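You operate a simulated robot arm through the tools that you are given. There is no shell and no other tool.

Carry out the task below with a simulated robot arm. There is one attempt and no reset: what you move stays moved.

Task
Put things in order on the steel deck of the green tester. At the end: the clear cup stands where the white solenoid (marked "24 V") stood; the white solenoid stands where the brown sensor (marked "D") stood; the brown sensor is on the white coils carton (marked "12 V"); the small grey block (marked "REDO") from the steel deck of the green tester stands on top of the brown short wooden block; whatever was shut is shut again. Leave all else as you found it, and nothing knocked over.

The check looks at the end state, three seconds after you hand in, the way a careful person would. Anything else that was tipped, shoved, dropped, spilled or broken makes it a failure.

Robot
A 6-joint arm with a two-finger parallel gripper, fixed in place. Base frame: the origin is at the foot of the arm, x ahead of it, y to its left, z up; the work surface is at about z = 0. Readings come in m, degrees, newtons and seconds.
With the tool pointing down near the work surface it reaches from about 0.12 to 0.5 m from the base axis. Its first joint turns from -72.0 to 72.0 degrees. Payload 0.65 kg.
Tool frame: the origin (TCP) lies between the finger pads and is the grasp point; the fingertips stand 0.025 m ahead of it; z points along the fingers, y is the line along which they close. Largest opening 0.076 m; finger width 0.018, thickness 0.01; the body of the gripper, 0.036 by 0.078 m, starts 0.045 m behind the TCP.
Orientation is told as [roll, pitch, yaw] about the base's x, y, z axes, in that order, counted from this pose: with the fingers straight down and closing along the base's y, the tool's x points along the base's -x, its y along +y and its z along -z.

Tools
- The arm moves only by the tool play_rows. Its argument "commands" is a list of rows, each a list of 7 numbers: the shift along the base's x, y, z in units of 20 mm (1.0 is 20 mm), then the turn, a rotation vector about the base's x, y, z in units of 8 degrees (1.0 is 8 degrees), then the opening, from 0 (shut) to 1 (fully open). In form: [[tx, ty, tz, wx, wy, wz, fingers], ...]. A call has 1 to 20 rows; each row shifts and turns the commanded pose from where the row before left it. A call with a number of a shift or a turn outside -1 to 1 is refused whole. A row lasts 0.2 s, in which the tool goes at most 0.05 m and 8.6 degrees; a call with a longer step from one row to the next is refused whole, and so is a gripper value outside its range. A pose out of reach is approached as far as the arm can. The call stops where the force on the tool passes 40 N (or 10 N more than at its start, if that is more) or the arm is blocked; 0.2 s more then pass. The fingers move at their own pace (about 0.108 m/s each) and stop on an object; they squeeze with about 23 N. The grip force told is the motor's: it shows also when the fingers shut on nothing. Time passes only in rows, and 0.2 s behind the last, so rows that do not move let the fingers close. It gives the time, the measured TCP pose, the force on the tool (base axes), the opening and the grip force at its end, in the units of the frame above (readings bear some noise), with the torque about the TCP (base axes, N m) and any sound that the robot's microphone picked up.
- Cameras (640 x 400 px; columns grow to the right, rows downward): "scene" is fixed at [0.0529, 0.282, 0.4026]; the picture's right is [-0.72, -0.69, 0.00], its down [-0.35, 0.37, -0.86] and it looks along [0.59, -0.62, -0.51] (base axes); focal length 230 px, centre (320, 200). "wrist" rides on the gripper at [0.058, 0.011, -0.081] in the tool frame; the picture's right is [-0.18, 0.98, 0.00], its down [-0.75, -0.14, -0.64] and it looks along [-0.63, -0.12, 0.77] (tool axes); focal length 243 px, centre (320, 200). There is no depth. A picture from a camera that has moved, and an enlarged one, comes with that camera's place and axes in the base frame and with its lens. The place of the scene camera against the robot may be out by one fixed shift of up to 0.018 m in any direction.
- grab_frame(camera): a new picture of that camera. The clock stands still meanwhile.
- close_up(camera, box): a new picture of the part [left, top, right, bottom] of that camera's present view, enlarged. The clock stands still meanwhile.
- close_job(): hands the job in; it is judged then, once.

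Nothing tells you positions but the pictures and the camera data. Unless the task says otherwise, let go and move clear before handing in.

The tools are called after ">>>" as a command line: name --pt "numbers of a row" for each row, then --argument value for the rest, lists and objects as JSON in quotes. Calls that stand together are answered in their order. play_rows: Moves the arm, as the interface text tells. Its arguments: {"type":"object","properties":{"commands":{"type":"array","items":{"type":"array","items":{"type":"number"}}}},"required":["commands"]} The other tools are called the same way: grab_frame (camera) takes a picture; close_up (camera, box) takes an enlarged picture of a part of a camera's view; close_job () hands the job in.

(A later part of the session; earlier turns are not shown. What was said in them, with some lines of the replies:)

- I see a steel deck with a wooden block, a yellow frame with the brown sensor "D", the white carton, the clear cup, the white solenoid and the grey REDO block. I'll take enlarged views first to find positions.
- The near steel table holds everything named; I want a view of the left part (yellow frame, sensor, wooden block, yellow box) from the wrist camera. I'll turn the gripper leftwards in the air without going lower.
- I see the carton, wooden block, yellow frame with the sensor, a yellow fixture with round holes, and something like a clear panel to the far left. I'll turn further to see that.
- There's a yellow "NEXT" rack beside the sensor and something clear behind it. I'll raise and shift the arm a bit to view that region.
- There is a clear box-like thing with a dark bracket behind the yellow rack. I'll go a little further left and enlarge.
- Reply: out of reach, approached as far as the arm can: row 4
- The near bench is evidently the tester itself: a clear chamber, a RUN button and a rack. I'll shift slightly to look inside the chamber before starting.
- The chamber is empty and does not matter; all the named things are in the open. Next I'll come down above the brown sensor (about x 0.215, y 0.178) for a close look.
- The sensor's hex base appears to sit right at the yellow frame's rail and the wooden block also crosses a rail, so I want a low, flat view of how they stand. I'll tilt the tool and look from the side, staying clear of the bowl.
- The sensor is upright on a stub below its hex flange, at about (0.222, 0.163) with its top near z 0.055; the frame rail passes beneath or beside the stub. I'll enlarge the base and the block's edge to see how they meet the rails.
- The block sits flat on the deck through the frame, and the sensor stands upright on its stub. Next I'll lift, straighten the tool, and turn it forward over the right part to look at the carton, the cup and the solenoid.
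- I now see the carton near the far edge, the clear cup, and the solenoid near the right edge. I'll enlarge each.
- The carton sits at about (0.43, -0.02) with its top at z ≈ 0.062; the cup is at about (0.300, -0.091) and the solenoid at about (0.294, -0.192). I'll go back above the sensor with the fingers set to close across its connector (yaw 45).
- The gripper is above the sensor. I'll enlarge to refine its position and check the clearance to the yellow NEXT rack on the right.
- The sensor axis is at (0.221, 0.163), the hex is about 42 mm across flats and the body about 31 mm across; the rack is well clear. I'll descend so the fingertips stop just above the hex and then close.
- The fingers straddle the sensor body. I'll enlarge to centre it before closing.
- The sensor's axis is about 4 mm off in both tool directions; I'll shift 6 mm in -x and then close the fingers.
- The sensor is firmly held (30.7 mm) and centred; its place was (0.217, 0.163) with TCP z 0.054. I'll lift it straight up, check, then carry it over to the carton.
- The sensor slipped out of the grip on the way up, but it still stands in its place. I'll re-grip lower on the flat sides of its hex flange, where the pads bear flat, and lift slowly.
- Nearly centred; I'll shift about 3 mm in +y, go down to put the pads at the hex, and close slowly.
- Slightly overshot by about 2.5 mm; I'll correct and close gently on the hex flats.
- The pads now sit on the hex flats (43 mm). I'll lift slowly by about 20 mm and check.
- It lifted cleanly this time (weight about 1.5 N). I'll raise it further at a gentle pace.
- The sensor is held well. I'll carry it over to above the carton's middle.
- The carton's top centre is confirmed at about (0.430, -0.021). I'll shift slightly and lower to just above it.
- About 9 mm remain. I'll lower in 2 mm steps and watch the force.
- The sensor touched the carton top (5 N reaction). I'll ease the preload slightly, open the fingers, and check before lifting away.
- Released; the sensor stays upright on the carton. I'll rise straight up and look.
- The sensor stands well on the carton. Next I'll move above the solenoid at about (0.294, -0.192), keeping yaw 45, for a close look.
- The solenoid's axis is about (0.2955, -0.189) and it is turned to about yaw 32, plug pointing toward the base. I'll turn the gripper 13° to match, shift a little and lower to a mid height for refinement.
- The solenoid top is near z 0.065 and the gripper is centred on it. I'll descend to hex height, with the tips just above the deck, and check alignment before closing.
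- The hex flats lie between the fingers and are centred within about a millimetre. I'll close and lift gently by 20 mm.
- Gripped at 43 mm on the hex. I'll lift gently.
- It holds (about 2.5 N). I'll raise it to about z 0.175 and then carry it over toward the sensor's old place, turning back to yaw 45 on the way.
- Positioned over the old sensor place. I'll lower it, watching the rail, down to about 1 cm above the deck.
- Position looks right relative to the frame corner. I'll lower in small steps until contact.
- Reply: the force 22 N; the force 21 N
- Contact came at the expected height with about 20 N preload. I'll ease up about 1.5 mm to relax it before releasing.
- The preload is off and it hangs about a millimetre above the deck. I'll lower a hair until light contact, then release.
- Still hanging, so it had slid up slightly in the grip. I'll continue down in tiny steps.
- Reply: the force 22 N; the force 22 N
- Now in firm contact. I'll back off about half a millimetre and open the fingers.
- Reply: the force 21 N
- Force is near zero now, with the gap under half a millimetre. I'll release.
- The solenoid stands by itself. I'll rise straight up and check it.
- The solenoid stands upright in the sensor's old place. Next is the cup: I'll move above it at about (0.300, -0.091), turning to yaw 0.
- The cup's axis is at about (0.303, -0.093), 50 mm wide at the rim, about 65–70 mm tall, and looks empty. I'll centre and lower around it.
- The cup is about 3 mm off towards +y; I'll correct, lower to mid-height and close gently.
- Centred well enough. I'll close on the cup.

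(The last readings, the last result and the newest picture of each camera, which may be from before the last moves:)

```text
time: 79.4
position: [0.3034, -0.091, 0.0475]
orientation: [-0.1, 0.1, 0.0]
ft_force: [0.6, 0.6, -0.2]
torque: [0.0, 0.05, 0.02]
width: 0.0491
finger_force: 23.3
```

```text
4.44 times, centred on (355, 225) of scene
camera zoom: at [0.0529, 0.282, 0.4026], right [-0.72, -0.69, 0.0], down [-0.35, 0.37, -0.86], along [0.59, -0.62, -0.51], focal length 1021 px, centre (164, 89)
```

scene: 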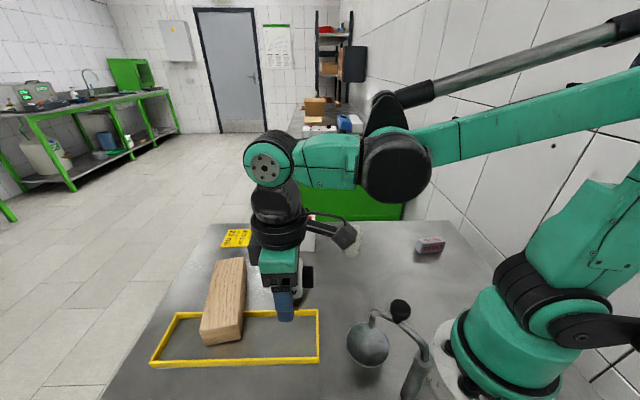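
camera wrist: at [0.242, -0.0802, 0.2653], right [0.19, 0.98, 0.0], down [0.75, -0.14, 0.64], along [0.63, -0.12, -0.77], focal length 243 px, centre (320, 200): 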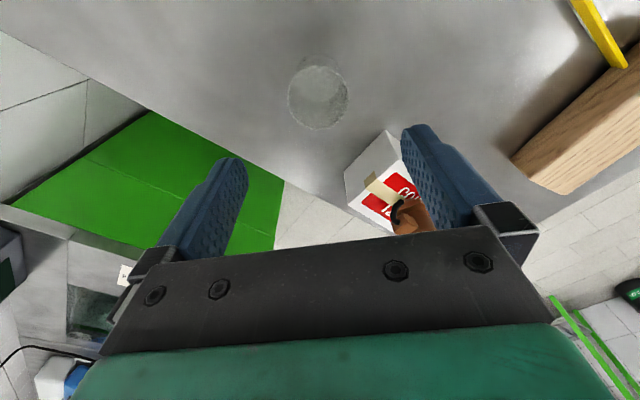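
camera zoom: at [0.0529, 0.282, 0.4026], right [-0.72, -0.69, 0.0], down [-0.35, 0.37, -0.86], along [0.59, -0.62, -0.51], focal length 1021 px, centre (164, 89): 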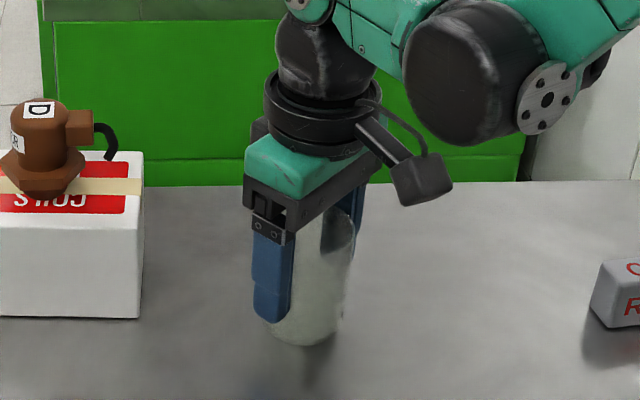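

The cup is held at 49 mm. I'll lift it gently by about 20 mm and check.

>>> play_rows --pt "0 0 0.1 0 0 0 0" --pt "0 0 0.15 0 0 0 0" --pt "0 0 0.2 0 0 0 0" --pt "0 0 0.25 0 0 0 0" --pt "0 0 0.3 0 0 0 0"

>>> close_up --camera "scene" --box '[290, 180, 420, 270]'

>>> close_up --camera "wrist" --box '[200, 60, 460, 222]'

```text
time: 80.6
position: [0.3029, -0.093, 0.0672]
orientation: [-0.1, 0.0, 0.1]
ft_force: [0.1, 0.0, -1.1]
torque: [-0.02, 0.0, -0.01]
width: 0.0492
finger_force: 22.4
```

```text
4.44 times, centred on (355, 225) of scene
camera zoom: at [0.0529, 0.2821, 0.4026], right [-0.72, -0.69, 0.0], down [-0.35, 0.37, -0.86], along [0.59, -0.62, -0.51], focal length 1021 px, centre (164, 89)
```

zoom: 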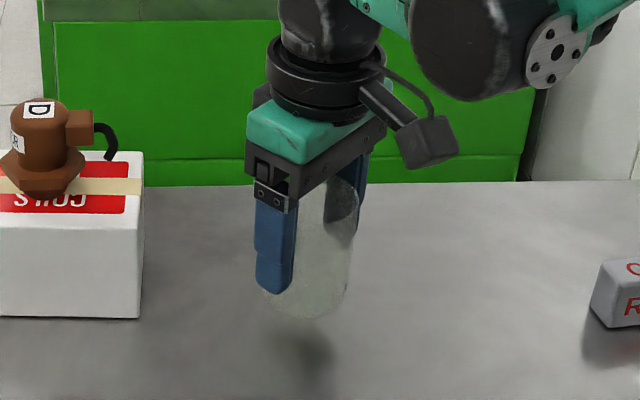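

```text
2.46 times, centred on (330, 141) of wrist
camera zoom: at [0.2454, -0.0824, 0.149], right [0.18, 0.98, 0.0], down [0.75, -0.14, 0.64], along [0.63, -0.12, -0.77], focal length 597 px, centre (295, 345)
```

zoom: 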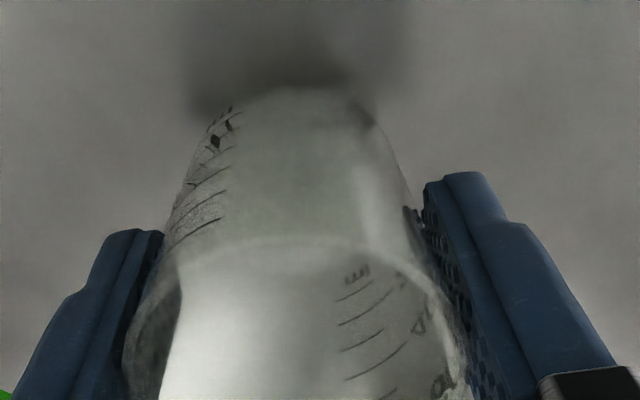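

Good. I'll raise a bit more, carry it slowly to the solenoid's old place at about (0.292, -0.191), and stop above.

>>> play_rows --pt "0 0 0.4 0 0 0 0" --pt "0 0 0.4 0 0 0 0" --pt "0 -0.2 0.2 0 0 0 0" --pt "-0.05 -0.4 0 0 0 0 0" --pt "-0.05 -0.5 0 0 0 0 0" --pt "-0.05 -0.5 0 0 0 0 0" --pt "-0.05 -0.5 0 0 0 0 0" --pt "-0.05 -0.5 0 0 0 0 0" --pt "-0.05 -0.5 0 0 0 0 0" --pt "-0.05 -0.5 0 0 0 0 0" --pt "-0.05 -0.5 0 0 0 0 0" --pt "-0.05 -0.4 0 0 0 0 0" --pt "-0.1 -0.3 0 0 0 0 0" --pt "0 -0.15 0 0 0 0 0" --pt "0 0 0 0 0 0 0"

>>> grab_frame --camera "wrist"

>>> close_up --camera "scene" --box '[290, 170, 460, 270]'

```text
time: 83.8
position: [0.2928, -0.1903, 0.0868]
orientation: [0.0, 0.0, 0.0]
ft_force: [0.2, -0.4, -0.8]
torque: [-0.03, 0.02, -0.02]
width: 0.0492
finger_force: 22.5
```

```text
taken
camera wrist: at [0.2345, -0.1801, 0.168], right [0.18, 0.98, 0.0], down [0.75, -0.14, 0.64], along [0.63, -0.12, -0.77], focal length 243 px, centre (320, 200)
```

wrist: 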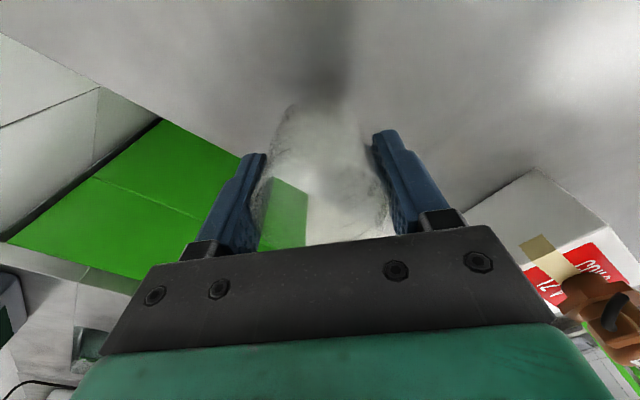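

```text
3.76 times, centred on (375, 220) of scene
camera zoom: at [0.0529, 0.282, 0.4026], right [-0.72, -0.69, 0.0], down [-0.35, 0.37, -0.86], along [0.59, -0.62, -0.51], focal length 865 px, centre (113, 125)
```

zoom: 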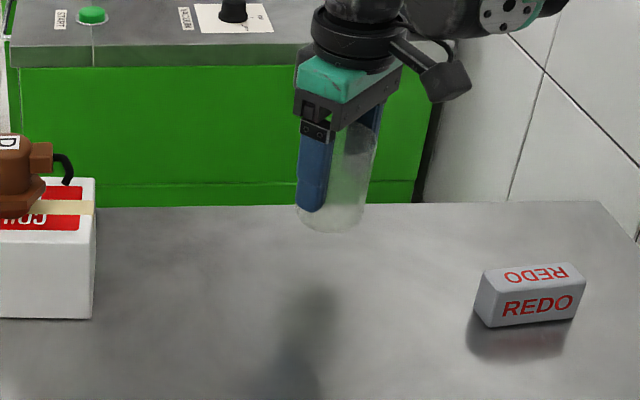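

The cup hangs over the solenoid's old place, about 7 cm from the deck edge. I'll lower to just above the deck, then in small steps.

>>> play_rows --pt "0 0 -0.3 0 0 0 0" --pt "0 0 -0.4 0 0 0 0" --pt "0 0 -0.4 0 0 0 0" --pt "0 0 -0.4 0 0 0 0" --pt "0 0 -0.2 0 0 0 0" --pt "0 0 0 0 0 0 0"

>>> play_rows --pt "0 0 -0.05 0 0 0 0" --pt "0 0 0 0 0 0 0"

>>> play_rows --pt "0 0 -0.04 0 0 0 0" --pt "0 0 0 0 0 0 0"

```text
time: 85.2
position: [0.2933, -0.1894, 0.0528]
orientation: [0.0, 0.0, 0.0]
ft_force: [0.4, -0.1, -0.5]
torque: [-0.01, 0.01, 0.04]
width: 0.0491
finger_force: 22.6
```

```text
time: 85.8
position: [0.2927, -0.1894, 0.0521]
orientation: [0.0, -0.1, -0.1]
ft_force: [-0.4, 0.6, -1.1]
torque: [0.02, -0.02, 0.01]
width: 0.0489
finger_force: 23.1
```

```text
time: 86.4
position: [0.2933, -0.1912, 0.0516]
orientation: [-0.1, -0.1, 0.0]
ft_force: [0.8, -0.2, -1.6]
torque: [-0.01, -0.03, 0.01]
width: 0.0491
finger_force: 23.0
```

>>> play_rows --pt "0 0 -0.06 0 0 0 0" --pt "0 0 -0.05 0 0 0 0" --pt "0 0 0 0 0 0 0"

>>> play_rows --pt "0 0 -0.03 0 0 0 0" --pt "0 0 0 0 0 0 0"

>>> play_rows --pt "0 0 -0.03 0 0 0 0" --pt "0 0 0 0 0 0 0"

```text
time: 87.2
position: [0.2925, -0.1884, 0.0501]
orientation: [0.0, -0.1, 0.1]
ft_force: [-0.5, 0.0, 0.0]
torque: [0.0, -0.03, 0.0]
width: 0.0492
finger_force: 23.0
```

```text
time: 87.8
position: [0.2931, -0.1886, 0.0489]
orientation: [0.0, -0.1, 0.0]
ft_force: [-0.1, 0.1, -0.2]
torque: [0.0, 0.02, 0.02]
width: 0.0493
finger_force: 22.6
```

```text
time: 88.4
position: [0.2915, -0.1893, 0.0482]
orientation: [0.1, -0.2, 0.0]
ft_force: [2.3, 0.4, 10.7]
torque: [0.2, -0.09, -0.01]
width: 0.0492
finger_force: 22.6
```

The cup touched the deck (about 10 N). I'll ease off slightly and release.

>>> play_rows --pt "0 0 0.02 0 0 0 0" --pt "0 0 0 0 0 0 0"

>>> play_rows --pt "0 0 0 0 0 0 0.66" --pt "0 0 0 0 0 0 0.72" --pt "0 0 0 0 0 0 0.85" --pt "0 0 0 0 0 0 1" --pt "0 0 0 0 0 0 1"

>>> close_up --camera "wrist" --box '[200, 60, 460, 222]'

>>> close_up --camera "scene" --box '[290, 170, 460, 270]'

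```text
time: 89.0
position: [0.2917, -0.1899, 0.0493]
orientation: [0.0, 0.0, 0.0]
ft_force: [0.0, 0.0, -1.5]
torque: [-0.01, -0.02, -0.02]
width: 0.0493
finger_force: 23.4
```

```text
time: 90.2
position: [0.292, -0.1899, 0.0497]
orientation: [0.0, 0.0, 0.0]
ft_force: [-0.2, -0.3, 0.2]
torque: [0.02, -0.01, 0.02]
width: 0.0762
finger_force: 0.1
```

```text
2.46 times, centred on (330, 141) of wrist
camera zoom: at [0.2348, -0.1796, 0.1302], right [0.18, 0.98, 0.0], down [0.75, -0.14, 0.64], along [0.63, -0.12, -0.77], focal length 597 px, centre (295, 345)
```

zoom: 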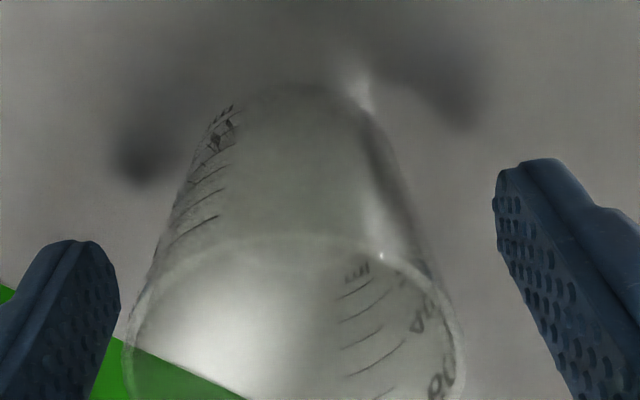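

```text
3.76 times, centred on (375, 220) of scene
camera zoom: at [0.0529, 0.282, 0.4026], right [-0.72, -0.69, 0.0], down [-0.35, 0.37, -0.86], along [0.59, -0.62, -0.51], focal length 865 px, centre (113, 125)
```

zoom: 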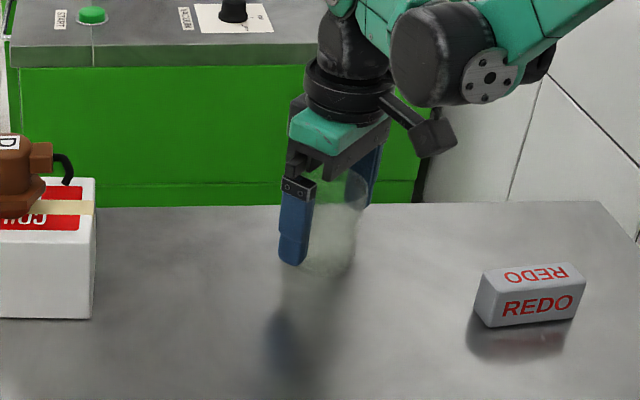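

The cup stands free. I'll rise straight up and compare its place with the solenoid's old spot.

>>> play_rows --pt "0 0 0.3 0 0 0 1" --pt "0 0 0.5 0 0 0 1" --pt "0 0 0.8 0 0 0 1" --pt "0 0 0.9 0 0 0 1" --pt "0 0 0.9 0 0 0 1" --pt "0 0 0.9 0 0 0 1" --pt "0 0 0.9 0 0 0 1" --pt "0 0 0.9 0 0 0 1"

>>> close_up --camera "scene" --box '[330, 200, 450, 270]'

>>> grab_frame --camera "wrist"

```text
time: 92.0
position: [0.2931, -0.1883, 0.1709]
orientation: [0.0, 0.0, 0.0]
ft_force: [-0.8, -0.4, -0.2]
torque: [-0.03, -0.01, -0.02]
width: 0.076
finger_force: 0.0
```

```text
5.33 times, centred on (390, 235) of scene
camera zoom: at [0.0529, 0.282, 0.4026], right [-0.72, -0.69, 0.0], down [-0.35, 0.37, -0.86], along [0.59, -0.62, -0.51], focal length 1225 px, centre (-53, 13)
```

zoom: 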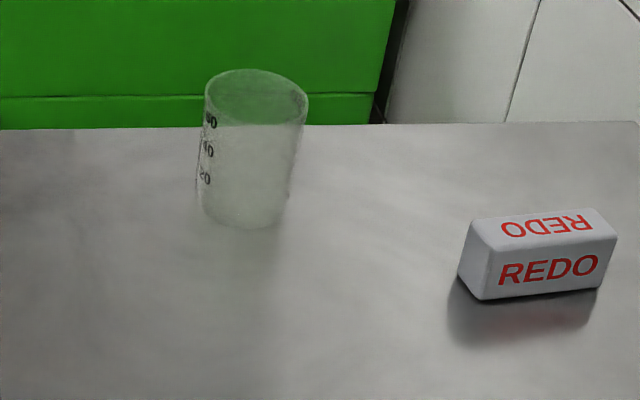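

```text
taken
camera wrist: at [0.2354, -0.1785, 0.252], right [0.18, 0.98, 0.0], down [0.75, -0.14, 0.64], along [0.63, -0.12, -0.77], focal length 243 px, centre (320, 200)
```

wrist: 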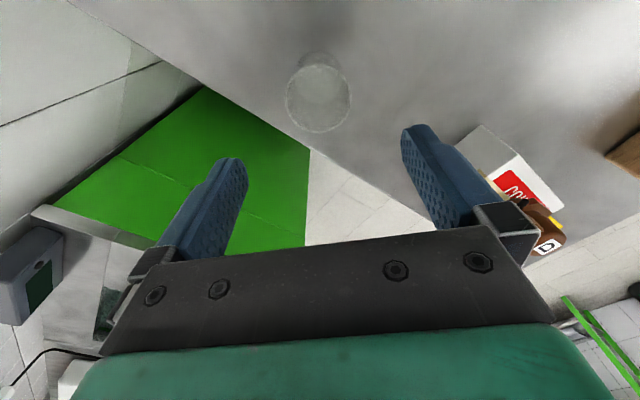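

The cup stands where the solenoid was. Now the REDO block: I'll move above it at about (0.165, -0.23) and turn to yaw 45.

>>> play_rows --pt "-0.64 -0.2 0 0 0 0.56 1" --pt "-0.64 -0.2 0 0 0 0.56 1" --pt "-0.64 -0.2 0 0 0 0.56 1" --pt "-0.64 -0.2 0 0 0 0.56 1" --pt "-0.64 -0.2 0 0 0 0.56 1" --pt "-0.64 -0.2 0 0 0 0.56 1" --pt "-0.64 -0.2 0 0 0 0.56 1" --pt "-0.64 -0.2 0 0 0 0.56 1" --pt "-0.64 -0.2 0 0 0 0.56 1" --pt "-0.64 -0.2 0 0 0 0.56 1"

>>> grab_frame --camera "wrist"

>>> close_up --camera "wrist" --box '[220, 20, 440, 157]'

```text
time: 94.2
position: [0.1639, -0.2307, 0.1714]
orientation: [0.0, 0.0, 44.9]
ft_force: [-0.3, 0.7, 0.5]
torque: [-0.01, -0.04, 0.03]
width: 0.076
finger_force: 0.0
```

```text
taken
camera wrist: at [0.1149, -0.2645, 0.2527], right [-0.56, 0.83, 0.0], down [0.63, 0.43, 0.64], along [0.53, 0.36, -0.77], focal length 243 px, centre (320, 200)
```

wrist: 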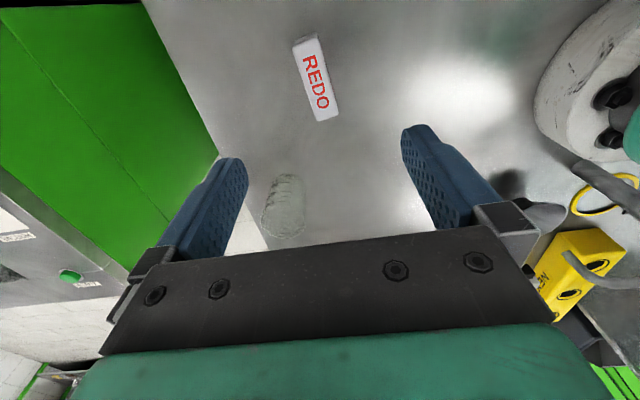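

```text
2.91 times, centred on (330, 88) of wrist
camera zoom: at [0.1149, -0.2645, 0.2527], right [-0.56, 0.83, 0.0], down [0.63, 0.43, 0.64], along [0.53, 0.36, -0.77], focal length 706 px, centre (291, 524)
```

zoom: 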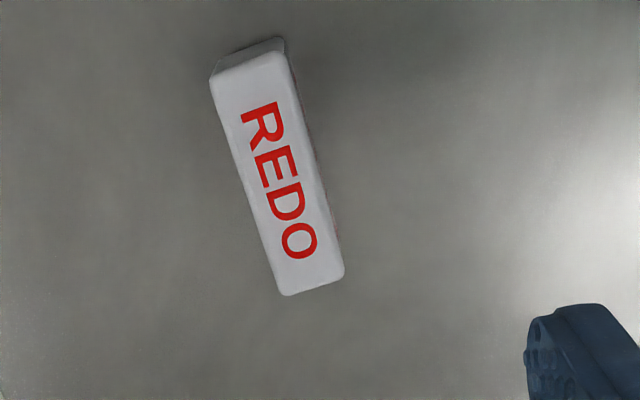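

The REDO block is 64 × 21 mm, about 24 mm high, centred at (0.1645, -0.233) with its long axis at about 52°. I'll align to yaw 52 and come down to check.

>>> play_rows --pt "0.03 -0.1 0 0 0 0.88 1" --pt "0 0 -0.7 0 0 0 1" --pt "0 0 -0.8 0 0 0 1" --pt "0 0 -0.8 0 0 0 1" --pt "0 0 -0.8 0 0 0 1" --pt "0 0 -0.8 0 0 0 1" --pt "0 0 -0.6 0 0 0 1" --pt "0 0 0 0 0 0 1"

>>> close_up --camera "wrist" --box '[200, 40, 460, 202]'

```text
time: 96.0
position: [0.166, -0.2317, 0.0807]
orientation: [0.0, 0.0, 51.7]
ft_force: [0.1, -0.2, -0.2]
torque: [0.04, -0.01, 0.0]
width: 0.0761
finger_force: 0.1
```

```text
2.46 times, centred on (330, 121) of wrist
camera zoom: at [0.1207, -0.2722, 0.1622], right [-0.66, 0.75, 0.0], down [0.58, 0.5, 0.64], along [0.48, 0.42, -0.77], focal length 597 px, centre (295, 394)
```

zoom: 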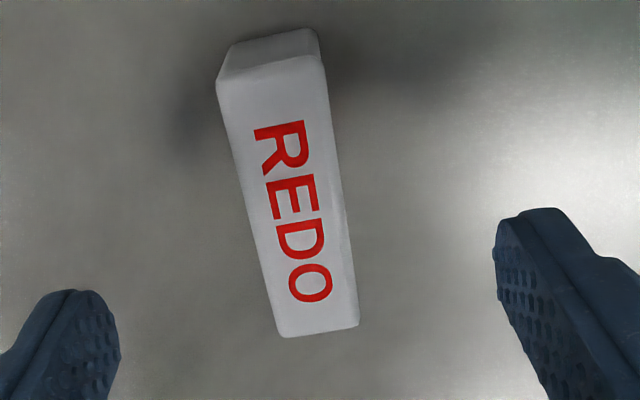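

Well aligned. I'll lower to the block and close.

>>> play_rows --pt "0 0 -0.6 0 0 0 1" --pt "0 0 -0.7 0 0 0 1" --pt "0 0 -0.6 0 0 0 1" --pt "0 0 -0.4 0 0 0 1" --pt "0 0 -0.2 0 0 0 1" --pt "0 0 0 0 0 0 1" --pt "0 0 0 0 0 0 0.7" --pt "0 0 0 0 0 0 0.5" --pt "0 0 0 0 0 0 0.35" --pt "0 0 0 0 0 0 0.2" --pt "0 0 0 0 0 0 0" --pt "0 0 0 0 0 0 0"

>>> close_up --camera "wrist" --box '[200, 60, 460, 222]'

>>> close_up --camera "scene" --box '[370, 190, 490, 280]'

```text
time: 98.6
position: [0.1639, -0.2304, 0.0305]
orientation: [0.1, 0.0, 51.8]
ft_force: [-0.1, 0.2, 0.2]
torque: [-0.02, 0.0, 0.02]
width: 0.0211
finger_force: 23.3
```

```text
2.46 times, centred on (330, 141) of wrist
camera zoom: at [0.12, -0.272, 0.1122], right [-0.66, 0.75, 0.0], down [0.58, 0.5, 0.64], along [0.48, 0.42, -0.77], focal length 597 px, centre (295, 345)
```

zoom: 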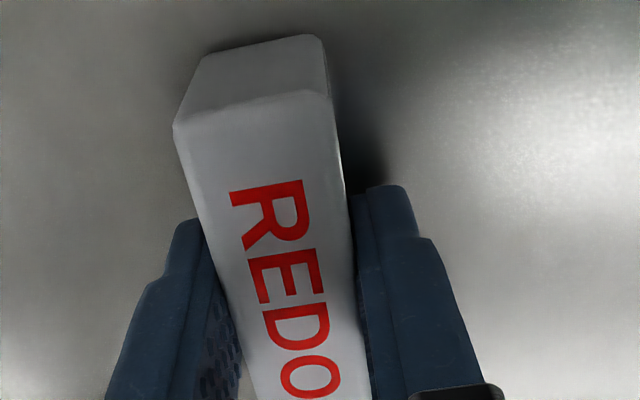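

```text
4.44 times, centred on (430, 235) of scene
camera zoom: at [0.0529, 0.282, 0.4026], right [-0.72, -0.69, 0.0], down [-0.35, 0.37, -0.86], along [0.59, -0.62, -0.51], focal length 1021 px, centre (-169, 44)
```

zoom: 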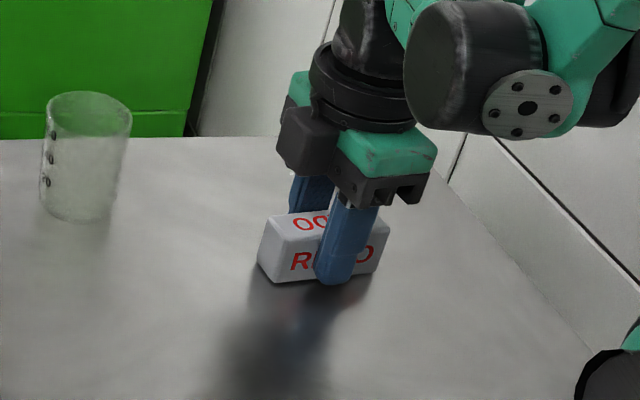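

Gripped at 21 mm. I'll lift gently, then up to travel height.

>>> play_rows --pt "0 0 0.1 0 0 0 0" --pt "0 0 0.15 0 0 0 0" --pt "0 0 0.2 0 0 0 0" --pt "0 0 0.25 0 0 0 0" --pt "0 0 0.3 0 0 0 0"

>>> close_up --camera "scene" --box '[370, 190, 490, 280]'

```text
time: 99.8
position: [0.1648, -0.23, 0.0512]
orientation: [0.0, -0.1, 51.8]
ft_force: [-0.5, 0.5, -0.4]
torque: [0.0, -0.01, 0.0]
width: 0.021
finger_force: 22.8
```

```text
4.44 times, centred on (430, 235) of scene
camera zoom: at [0.0529, 0.2821, 0.4026], right [-0.72, -0.69, 0.0], down [-0.35, 0.37, -0.86], along [0.59, -0.62, -0.51], focal length 1021 px, centre (-169, 44)
```

zoom: 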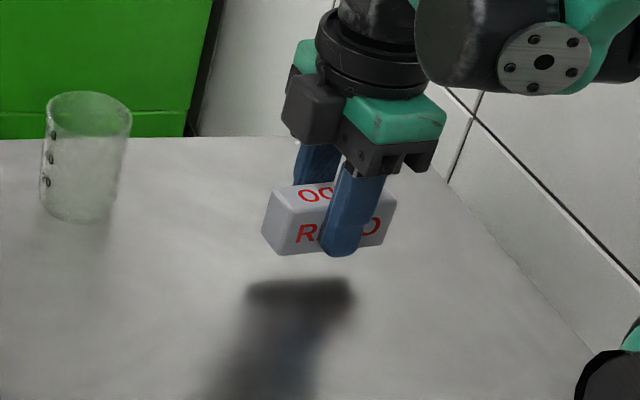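

It holds. I'll raise it and carry it toward the wooden block to look at its top.

>>> play_rows --pt "0 0 0.5 0 0 0 0" --pt "0 0 0.8 0 0 0 0" --pt "0 0 0.9 0 0 0 0" --pt "0 0 0.9 0 0 0 0" --pt "0 0 0.9 0 0 0 0" --pt "0 0 0.9 0 0 0 0" --pt "0 0 0.9 0 0 0 0" --pt "0 0 0.9 0 0 0 0" --pt "0 0 0.9 0 0 0 0" --pt "0 0 0.5 0 0 0 0"

>>> play_rows --pt "0.2 0.5 0 0 0 0 0" --pt "0.375 0.917 0 0 0 0 0" --pt "0.375 0.917 0 0 0 0 0" --pt "0.375 0.917 0 0 0 0 0" --pt "0.375 0.917 0 0 0 0 0" --pt "0.375 0.917 0 0 0 0 0" --pt "0.375 0.917 0 0 0 0 0" --pt "0.375 0.917 0 0 0 0 0" --pt "0.375 0.917 0 0 0 0 0" --pt "0.375 0.917 0 0 0 0 0" --pt "0.375 0.917 0 0 0 0 0" --pt "0.375 0.917 0 0 0 0 0" --pt "0.375 0.917 0 0 0 0 0" --pt "0.375 0.917 0 0 0 0 0" --pt "0.375 0.917 0 0 0 0 0" --pt "0.375 0.917 0 0 0 0 0" --pt "0.375 0.917 0 0 0 0 0" --pt "0.375 0.917 0 0 0 0 0" --pt "0.2 0.5 0 0 0 0 0"

>>> grab_frame --camera "wrist"

>>> grab_frame --camera "scene"

```text
time: 102.0
position: [0.1652, -0.2316, 0.2123]
orientation: [0.0, 0.0, 51.8]
ft_force: [0.1, -0.3, -0.6]
torque: [0.01, 0.05, -0.02]
width: 0.0209
finger_force: 22.8
```

```text
time: 106.0
position: [0.3037, 0.1001, 0.2116]
orientation: [0.1, -0.1, 51.8]
ft_force: [0.3, 0.2, 0.1]
torque: [0.0, 0.0, -0.02]
width: 0.0212
finger_force: 23.0
```

```text
taken
camera wrist: at [0.259, 0.0599, 0.2929], right [-0.66, 0.75, 0.0], down [0.58, 0.5, 0.64], along [0.48, 0.42, -0.77], focal length 243 px, centre (320, 200)
```

wrist: 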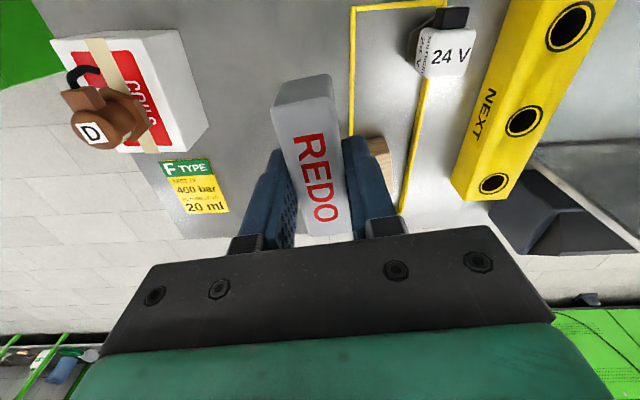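

```text
taken
```

scene: 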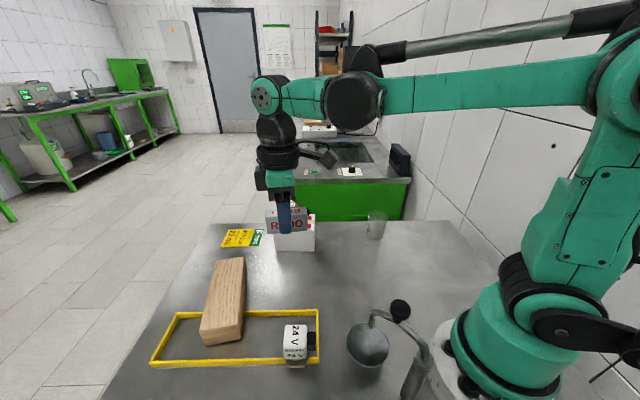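

The gripper hides the wooden block. I'll turn back to yaw 0 and shift a little right so that it appears beside the fingers.

>>> play_rows --pt "0 -0.3 0 0 0 -0.93 0" --pt "0 -0.3 0 0 0 -0.93 0" --pt "0 -0.3 0 0 0 -0.93 0" --pt "0 -0.3 0 0 0 -0.93 0" --pt "0 -0.3 0 0 0 -0.93 0" --pt "0 -0.3 0 0 0 -0.93 0" --pt "0 -0.3 0 0 0 -0.9 0"

>>> grab_frame --camera "wrist"

>>> close_up --camera "wrist" --box '[340, 40, 600, 202]'

```text
time: 107.6
position: [0.3014, 0.0589, 0.2124]
orientation: [0.0, 0.0, -0.3]
ft_force: [-0.7, 0.0, -0.1]
torque: [-0.02, -0.02, 0.0]
width: 0.0212
finger_force: 23.4
```

```text
taken
camera wrist: at [0.2432, 0.0686, 0.2942], right [0.19, 0.98, 0.0], down [0.75, -0.14, 0.64], along [0.63, -0.12, -0.77], focal length 243 px, centre (320, 200)
```

wrist: 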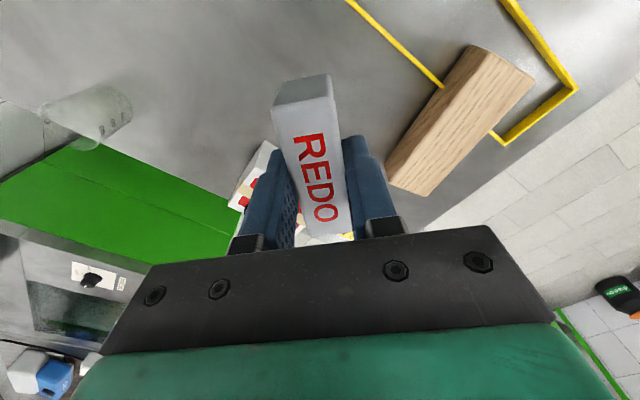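

```text
2.46 times, centred on (470, 121) of wrist
camera zoom: at [0.2432, 0.0686, 0.2942], right [0.19, 0.98, 0.0], down [0.75, -0.14, 0.64], along [0.63, -0.12, -0.77], focal length 597 px, centre (-49, 394)
```

zoom: 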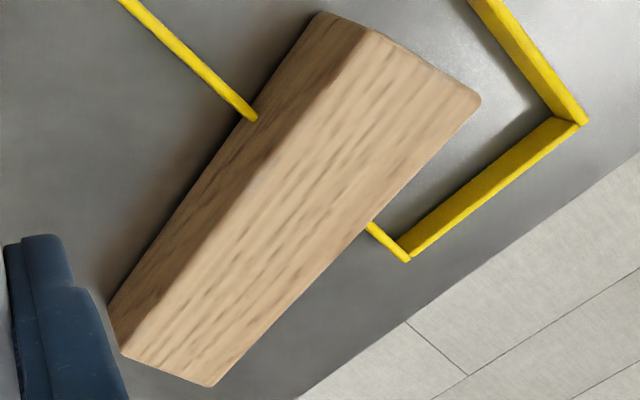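

The wooden block measures about 160 × 59 mm and 40 mm high, centred at (0.391, 0.192), with its long side at -34°. I'll turn REDO to match and move above its middle.

>>> play_rows --pt "0.25 0.4 0 0 0 -0.4 0" --pt "0.45 0.67 0 0 0 -0.42 0" --pt "0.45 0.67 0 0 0 -0.42 0" --pt "0.45 0.67 0 0 0 -0.42 0" --pt "0.45 0.67 0 0 0 -0.42 0" --pt "0.45 0.67 -0.2 0 0 -0.42 0" --pt "0.45 0.67 -0.3 0 0 -0.42 0" --pt "0.45 0.67 -0.3 0 0 -0.42 0" --pt "0.45 0.67 -0.3 0 0 -0.42 0" --pt "0.45 0.67 -0.3 0 0 -0.42 0" --pt "0.2 0.2 -0.3 0 0 0 0" --pt "0 0 0 0 0 0 0"

>>> grab_frame --camera "wrist"

>>> close_up --camera "scene" --box '[160, 220, 320, 360]'

```text
time: 110.2
position: [0.3908, 0.1916, 0.1775]
orientation: [0.0, 0.0, -33.4]
ft_force: [0.0, -0.1, -1.1]
torque: [0.04, 0.0, 0.01]
width: 0.0213
finger_force: 23.2
```

```text
taken
camera wrist: at [0.349, 0.2312, 0.2592], right [0.7, 0.72, 0.0], down [0.55, -0.53, 0.64], along [0.46, -0.45, -0.77], focal length 243 px, centre (320, 200)
```

wrist: 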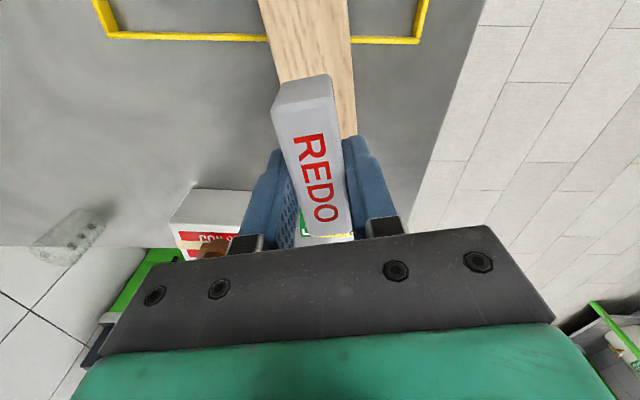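

```text
2.86 times, centred on (240, 290) of scene
camera zoom: at [0.0529, 0.2821, 0.4026], right [-0.72, -0.69, 0.0], down [-0.35, 0.37, -0.86], along [0.59, -0.62, -0.51], focal length 656 px, centre (549, -57)
```

zoom: 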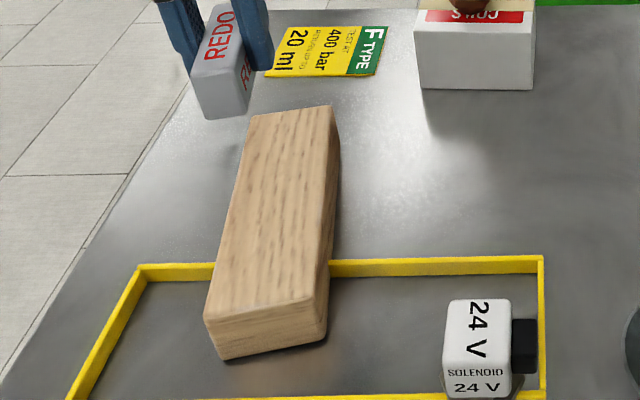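

REDO is centred across the block and aligned. I'll lower it to about 1 cm above the wooden block.

>>> play_rows --pt "0 0 -0.3 0 0 0 0" --pt "0 0 -0.5 0 0 0 0" --pt "0 0 -0.6 0 0 0 0" --pt "0 0 -0.6 0 0 0 0" --pt "0 0 -0.6 0 0 0 0" --pt "0 0 -0.6 0 0 0 0" --pt "0 0 -0.6 0 0 0 0" --pt "0 0 -0.5 0 0 0 0" --pt "0 0 -0.3 0 0 0 0" --pt "0 0 0 0 0 0 0"

>>> close_up --camera "scene" --box '[160, 220, 320, 360]'

>>> close_up --camera "wrist" --box '[200, 0, 460, 162]'

```text
time: 112.4
position: [0.3901, 0.1913, 0.0869]
orientation: [0.0, 0.0, -33.6]
ft_force: [-1.0, -0.7, -0.1]
torque: [0.01, -0.01, 0.01]
width: 0.0211
finger_force: 23.1
```

```text
2.86 times, centred on (240, 290) of scene
camera zoom: at [0.0529, 0.282, 0.4026], right [-0.72, -0.69, 0.0], down [-0.35, 0.37, -0.86], along [0.59, -0.62, -0.51], focal length 656 px, centre (549, -57)
```

zoom: 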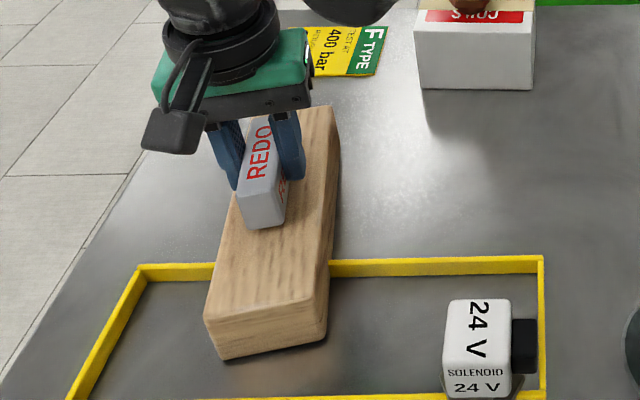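

```text
2.46 times, centred on (330, 81) of wrist
camera zoom: at [0.3479, 0.2309, 0.167], right [0.7, 0.72, 0.0], down [0.55, -0.53, 0.64], along [0.46, -0.45, -0.77], focal length 597 px, centre (295, 493)
```

zoom: 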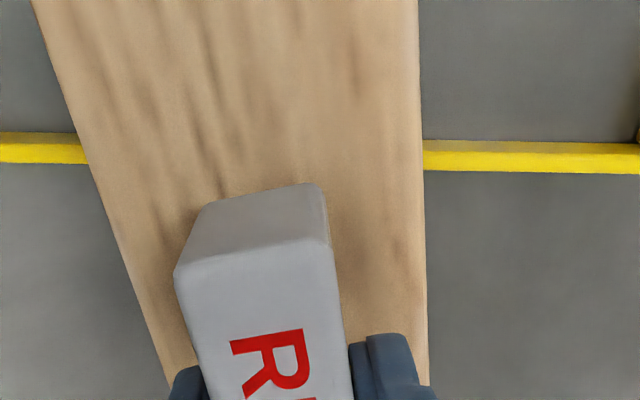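

Centred on the block. I'll lower in small steps until contact.

>>> play_rows --pt "0 0 -0.15 0 0 0 0" --pt "0 0 -0.15 0 0 0 0" --pt "0 0 -0.12 0 0 0 0" --pt "0 0 -0.1 0 0 0 0" --pt "0 0 0 0 0 0 0"

>>> play_rows --pt "0 0 -0.06 0 0 0 0" --pt "0 0 0 0 0 0 0"

>>> play_rows --pt "0 0 -0.05 0 0 0 0" --pt "0 0 0 0 0 0 0"

```text
time: 113.6
position: [0.3908, 0.1911, 0.0777]
orientation: [0.1, -0.1, -33.5]
ft_force: [1.5, -2.6, 23.8]
torque: [0.03, -0.02, -0.03]
width: 0.021
finger_force: 22.9
```

```text
time: 114.2
position: [0.3896, 0.189, 0.0743]
orientation: [0.1, -0.1, -33.5]
ft_force: [4.2, -3.7, 23.1]
torque: [-0.02, -0.09, -0.01]
width: 0.0212
finger_force: 22.5
```

```text
time: 114.8
position: [0.3895, 0.1913, 0.074]
orientation: [0.1, 0.1, -33.4]
ft_force: [-1.4, -4.1, 23.7]
torque: [-0.02, 0.09, -0.03]
width: 0.0211
finger_force: 22.9
```

Contact came a few millimetres earlier than expected and REDO slid slightly in the grip. I'll raise a little to unload before releasing.

>>> play_rows --pt "0 0 0.04 0 0 0 0" --pt "0 0 0 0 0 0 0"

```text
time: 115.4
position: [0.3906, 0.1914, 0.0733]
orientation: [0.1, 0.0, -33.5]
ft_force: [0.2, -0.5, -0.4]
torque: [0.04, 0.0, 0.0]
width: 0.021
finger_force: 23.5
```

>>> close_up --camera "scene" --box '[180, 230, 280, 310]'

>>> close_up --camera "wrist" --box '[200, 20, 460, 182]'

```text
5.00 times, centred on (230, 270) of scene
camera zoom: at [0.0529, 0.2821, 0.4026], right [-0.72, -0.69, 0.0], down [-0.35, 0.37, -0.86], along [0.59, -0.62, -0.51], focal length 1149 px, centre (770, -150)
```

zoom: 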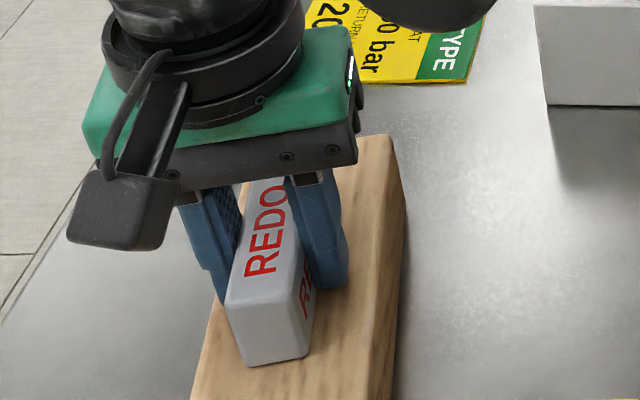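

```text
2.46 times, centred on (330, 101) of wrist
camera zoom: at [0.3481, 0.2317, 0.1556], right [0.7, 0.72, 0.0], down [0.55, -0.53, 0.64], along [0.46, -0.45, -0.77], focal length 597 px, centre (295, 444)
```

zoom: 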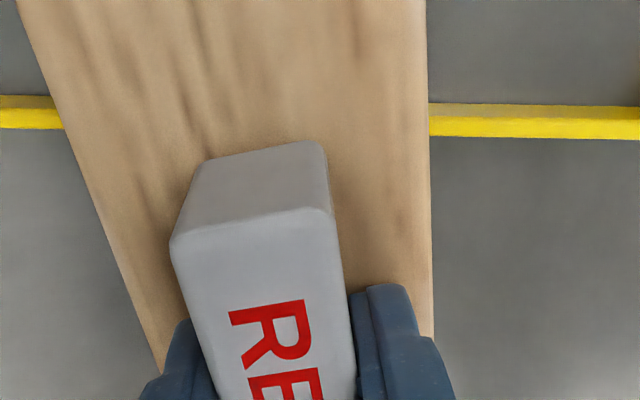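

REDO lies flat on the wooden block with margin on both sides. I'll open the fingers.

>>> play_rows --pt "0 0 0 0 0 0 0.32" --pt "0 0 0 0 0 0 0.4" --pt "0 0 0 0 0 0 0.55" --pt "0 0 0 0 0 0 0.7" --pt "0 0 0 0 0 0 0.7"

>>> close_up --camera "scene" --box '[180, 230, 280, 310]'

```text
time: 116.6
position: [0.3907, 0.1907, 0.0744]
orientation: [0.0, 0.0, -33.5]
ft_force: [-0.3, 0.3, 0.4]
torque: [0.02, 0.0, 0.03]
width: 0.053
finger_force: 0.0
```

```text
5.00 times, centred on (230, 270) of scene
camera zoom: at [0.0529, 0.282, 0.4026], right [-0.72, -0.69, 0.0], down [-0.35, 0.37, -0.86], along [0.59, -0.62, -0.51], focal length 1149 px, centre (770, -150)
```

zoom: 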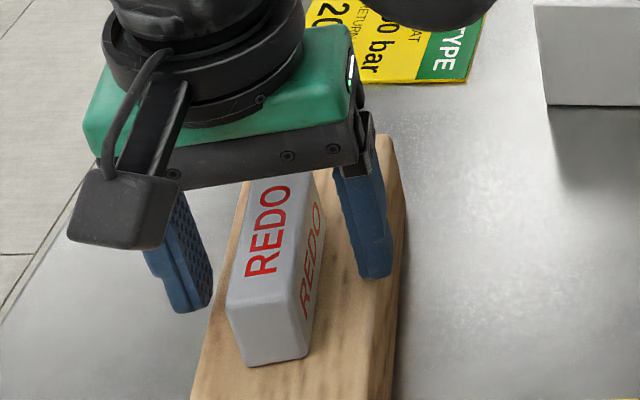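

Released cleanly. I'll rise straight up and then back off to check the whole deck.

>>> play_rows --pt "0 0 0.3 0 0 0 0.7" --pt "0 0 0.5 0 0 0 0.7" --pt "0 0 0.8 0 0 0 0.7" --pt "0 0 0.9 0 0 0 0.7" --pt "0 0 0.9 0 0 0 0.7" --pt "0 0 0.9 0 0 0 0.7" --pt "0 0 0.9 0 0 0 0.7" --pt "0 0 0.9 0 0 0 0.7" --pt "-0.5 -0.5 0.5 0 0 0.4 1" --pt "-0.8 -0.8 0 0 0 0.8 1" --pt "-0.8 -0.8 0 0 0 0.8 1" --pt "-0.8 -0.8 0 0 0 0.8 1" --pt "-0.8 -0.8 0 0 0 0.8 1" --pt "-0.8 -0.8 0 0 0 0.6 1" --pt "-0.8 -0.8 0 0 0 0 1" --pt "-0.8 -0.8 0 0 0 0 1" --pt "-0.8 -0.8 0 0 0 0 1" --pt "-0.4 -0.8 0 0 0 0 1"

>>> grab_frame --camera "scene"

>>> grab_frame --camera "wrist"

```text
time: 120.4
position: [0.2446, 0.0365, 0.2068]
orientation: [0.0, 0.0, 0.2]
ft_force: [1.3, -0.6, 0.3]
torque: [-0.05, 0.0, -0.01]
width: 0.076
finger_force: 0.0
```

```text
taken
```

scene: 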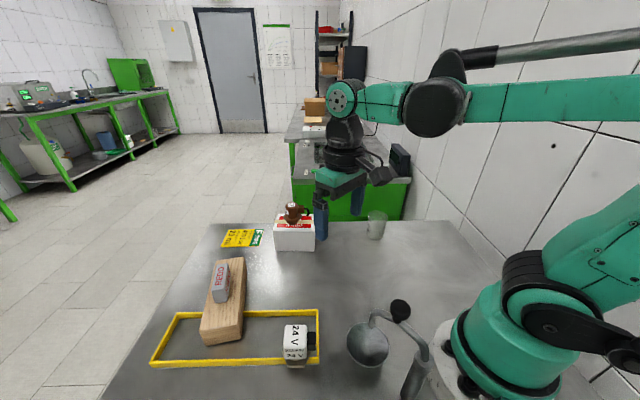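

```text
taken
camera wrist: at [0.1871, 0.0454, 0.2884], right [0.18, 0.98, 0.0], down [0.75, -0.14, 0.64], along [0.63, -0.12, -0.77], focal length 243 px, centre (320, 200)
```

wrist: 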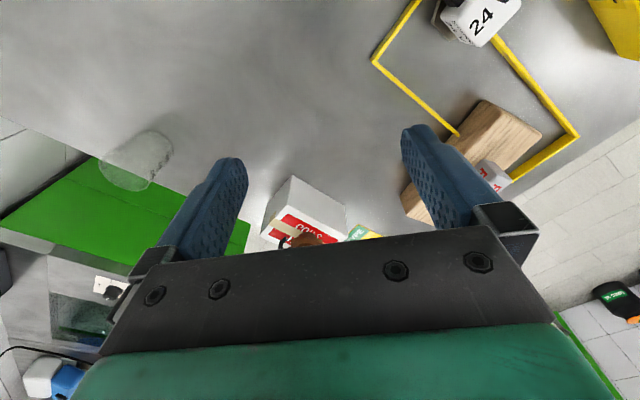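

Everything appears in place. I'll raise the arm to its starting height and take close-ups to verify each item.

>>> play_rows --pt "0 0 0.8 0 0 0 1" --pt "0 0 0.9 0 0 0 1" --pt "0 0 0.9 0 0 0 1" --pt "0 0 0.9 0 0 0 1" --pt "0 0 0.9 0 0 0 1" --pt "0 0 0.5 0 0 0 1"

>>> close_up --camera "scene" --box '[200, 190, 460, 290]'

>>> close_up --camera "scene" --box '[130, 240, 450, 400]'

>>> close_up --camera "wrist" --box '[40, 0, 360, 220]'

>>> close_up --camera "wrist" --box '[320, 0, 640, 220]'

```text
time: 121.8
position: [0.2447, 0.0368, 0.3035]
orientation: [-0.1, 0.0, 0.1]
ft_force: [0.0, 0.3, 0.3]
torque: [0.0, 0.02, -0.01]
width: 0.0759
finger_force: 0.0
```

```text
2.46 times, centred on (330, 240) of scene
camera zoom: at [0.0529, 0.282, 0.4026], right [-0.72, -0.69, 0.0], down [-0.35, 0.37, -0.86], along [0.59, -0.62, -0.51], focal length 566 px, centre (295, 102)
```

zoom: 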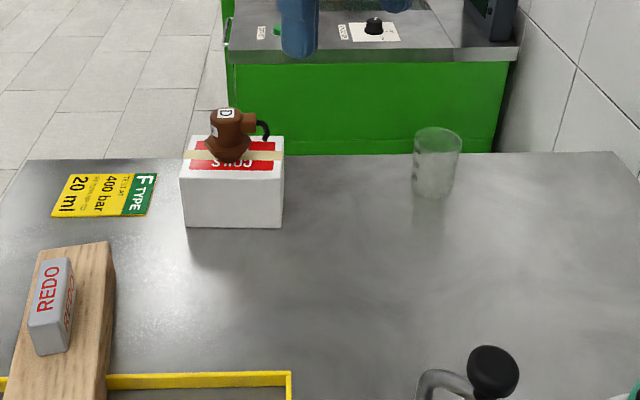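

```text
2.00 times, centred on (290, 320) of scene
camera zoom: at [0.0529, 0.282, 0.4026], right [-0.72, -0.69, 0.0], down [-0.35, 0.37, -0.86], along [0.59, -0.62, -0.51], focal length 460 px, centre (380, -40)
```

zoom: 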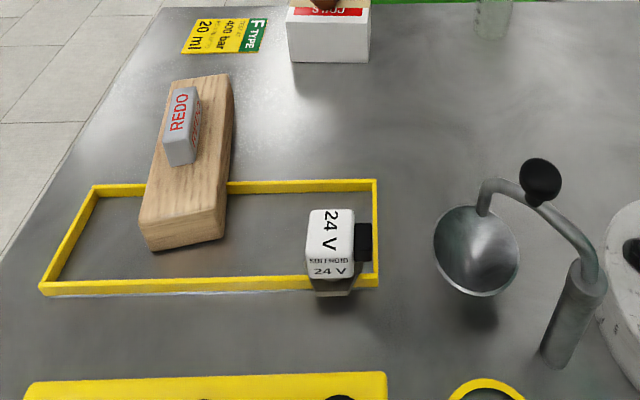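

```text
1.82 times, centred on (200, 110) of wrist
camera zoom: at [0.1867, 0.0461, 0.3849], right [0.18, 0.98, 0.0], down [0.75, -0.14, 0.64], along [0.63, -0.12, -0.77], focal length 441 px, centre (538, 364)
```

zoom: 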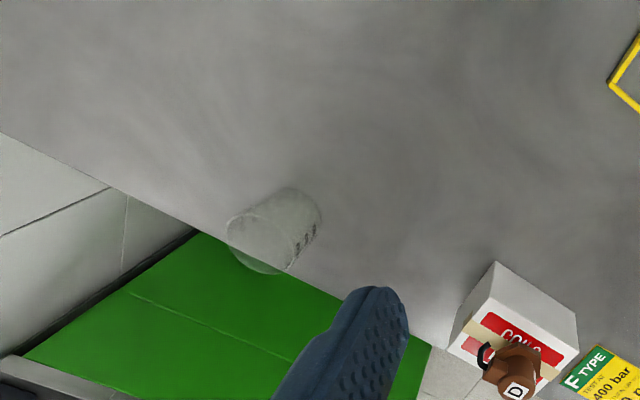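

```text
1.82 times, centred on (480, 110) of wrist
camera zoom: at [0.1867, 0.0461, 0.3849], right [0.18, 0.98, 0.0], down [0.75, -0.14, 0.64], along [0.63, -0.12, -0.77], focal length 441 px, centre (29, 364)
```

zoom: 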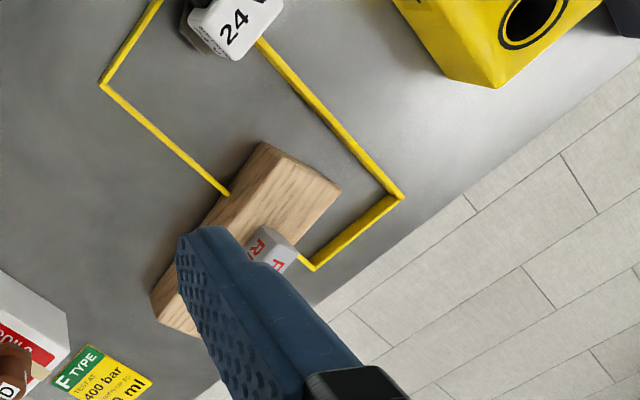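

All four items are in place and upright: the sensor is on the carton, the solenoid is in the sensor's old spot, the cup is in the solenoid's old spot, and REDO is on the wooden block. The carton, sign, frame, rack and bowl look unmoved, nothing had to be opened, and the arm is clear. I'm handing in.

>>> close_job

```text
The job is handed in.
```

I've handed the job in. In the last pictures everything looked in place and upright:

- **Brown sensor "D":** it stands near the middle of the white coils carton. It slipped out of my first grip but stayed standing, and I re-gripped it lower before lifting.
- **White solenoid "24 V":** it stands where the sensor was, within about 5 mm by my measurement.
- **Clear cup:** it stands where the solenoid was, about 7 cm from the deck edge. It looked empty, and I kept it upright throughout.
- **Grey "REDO" block:** it lies flat on top of the wooden block, lined up with the block's long side. Only one wooden block was in view, so I took it to be the short brown one.

I opened nothing, so there was nothing to shut again. The carton, sign, yellow frame, "NEXT" rack and bowl looked unmoved. The arm is raised and clear.
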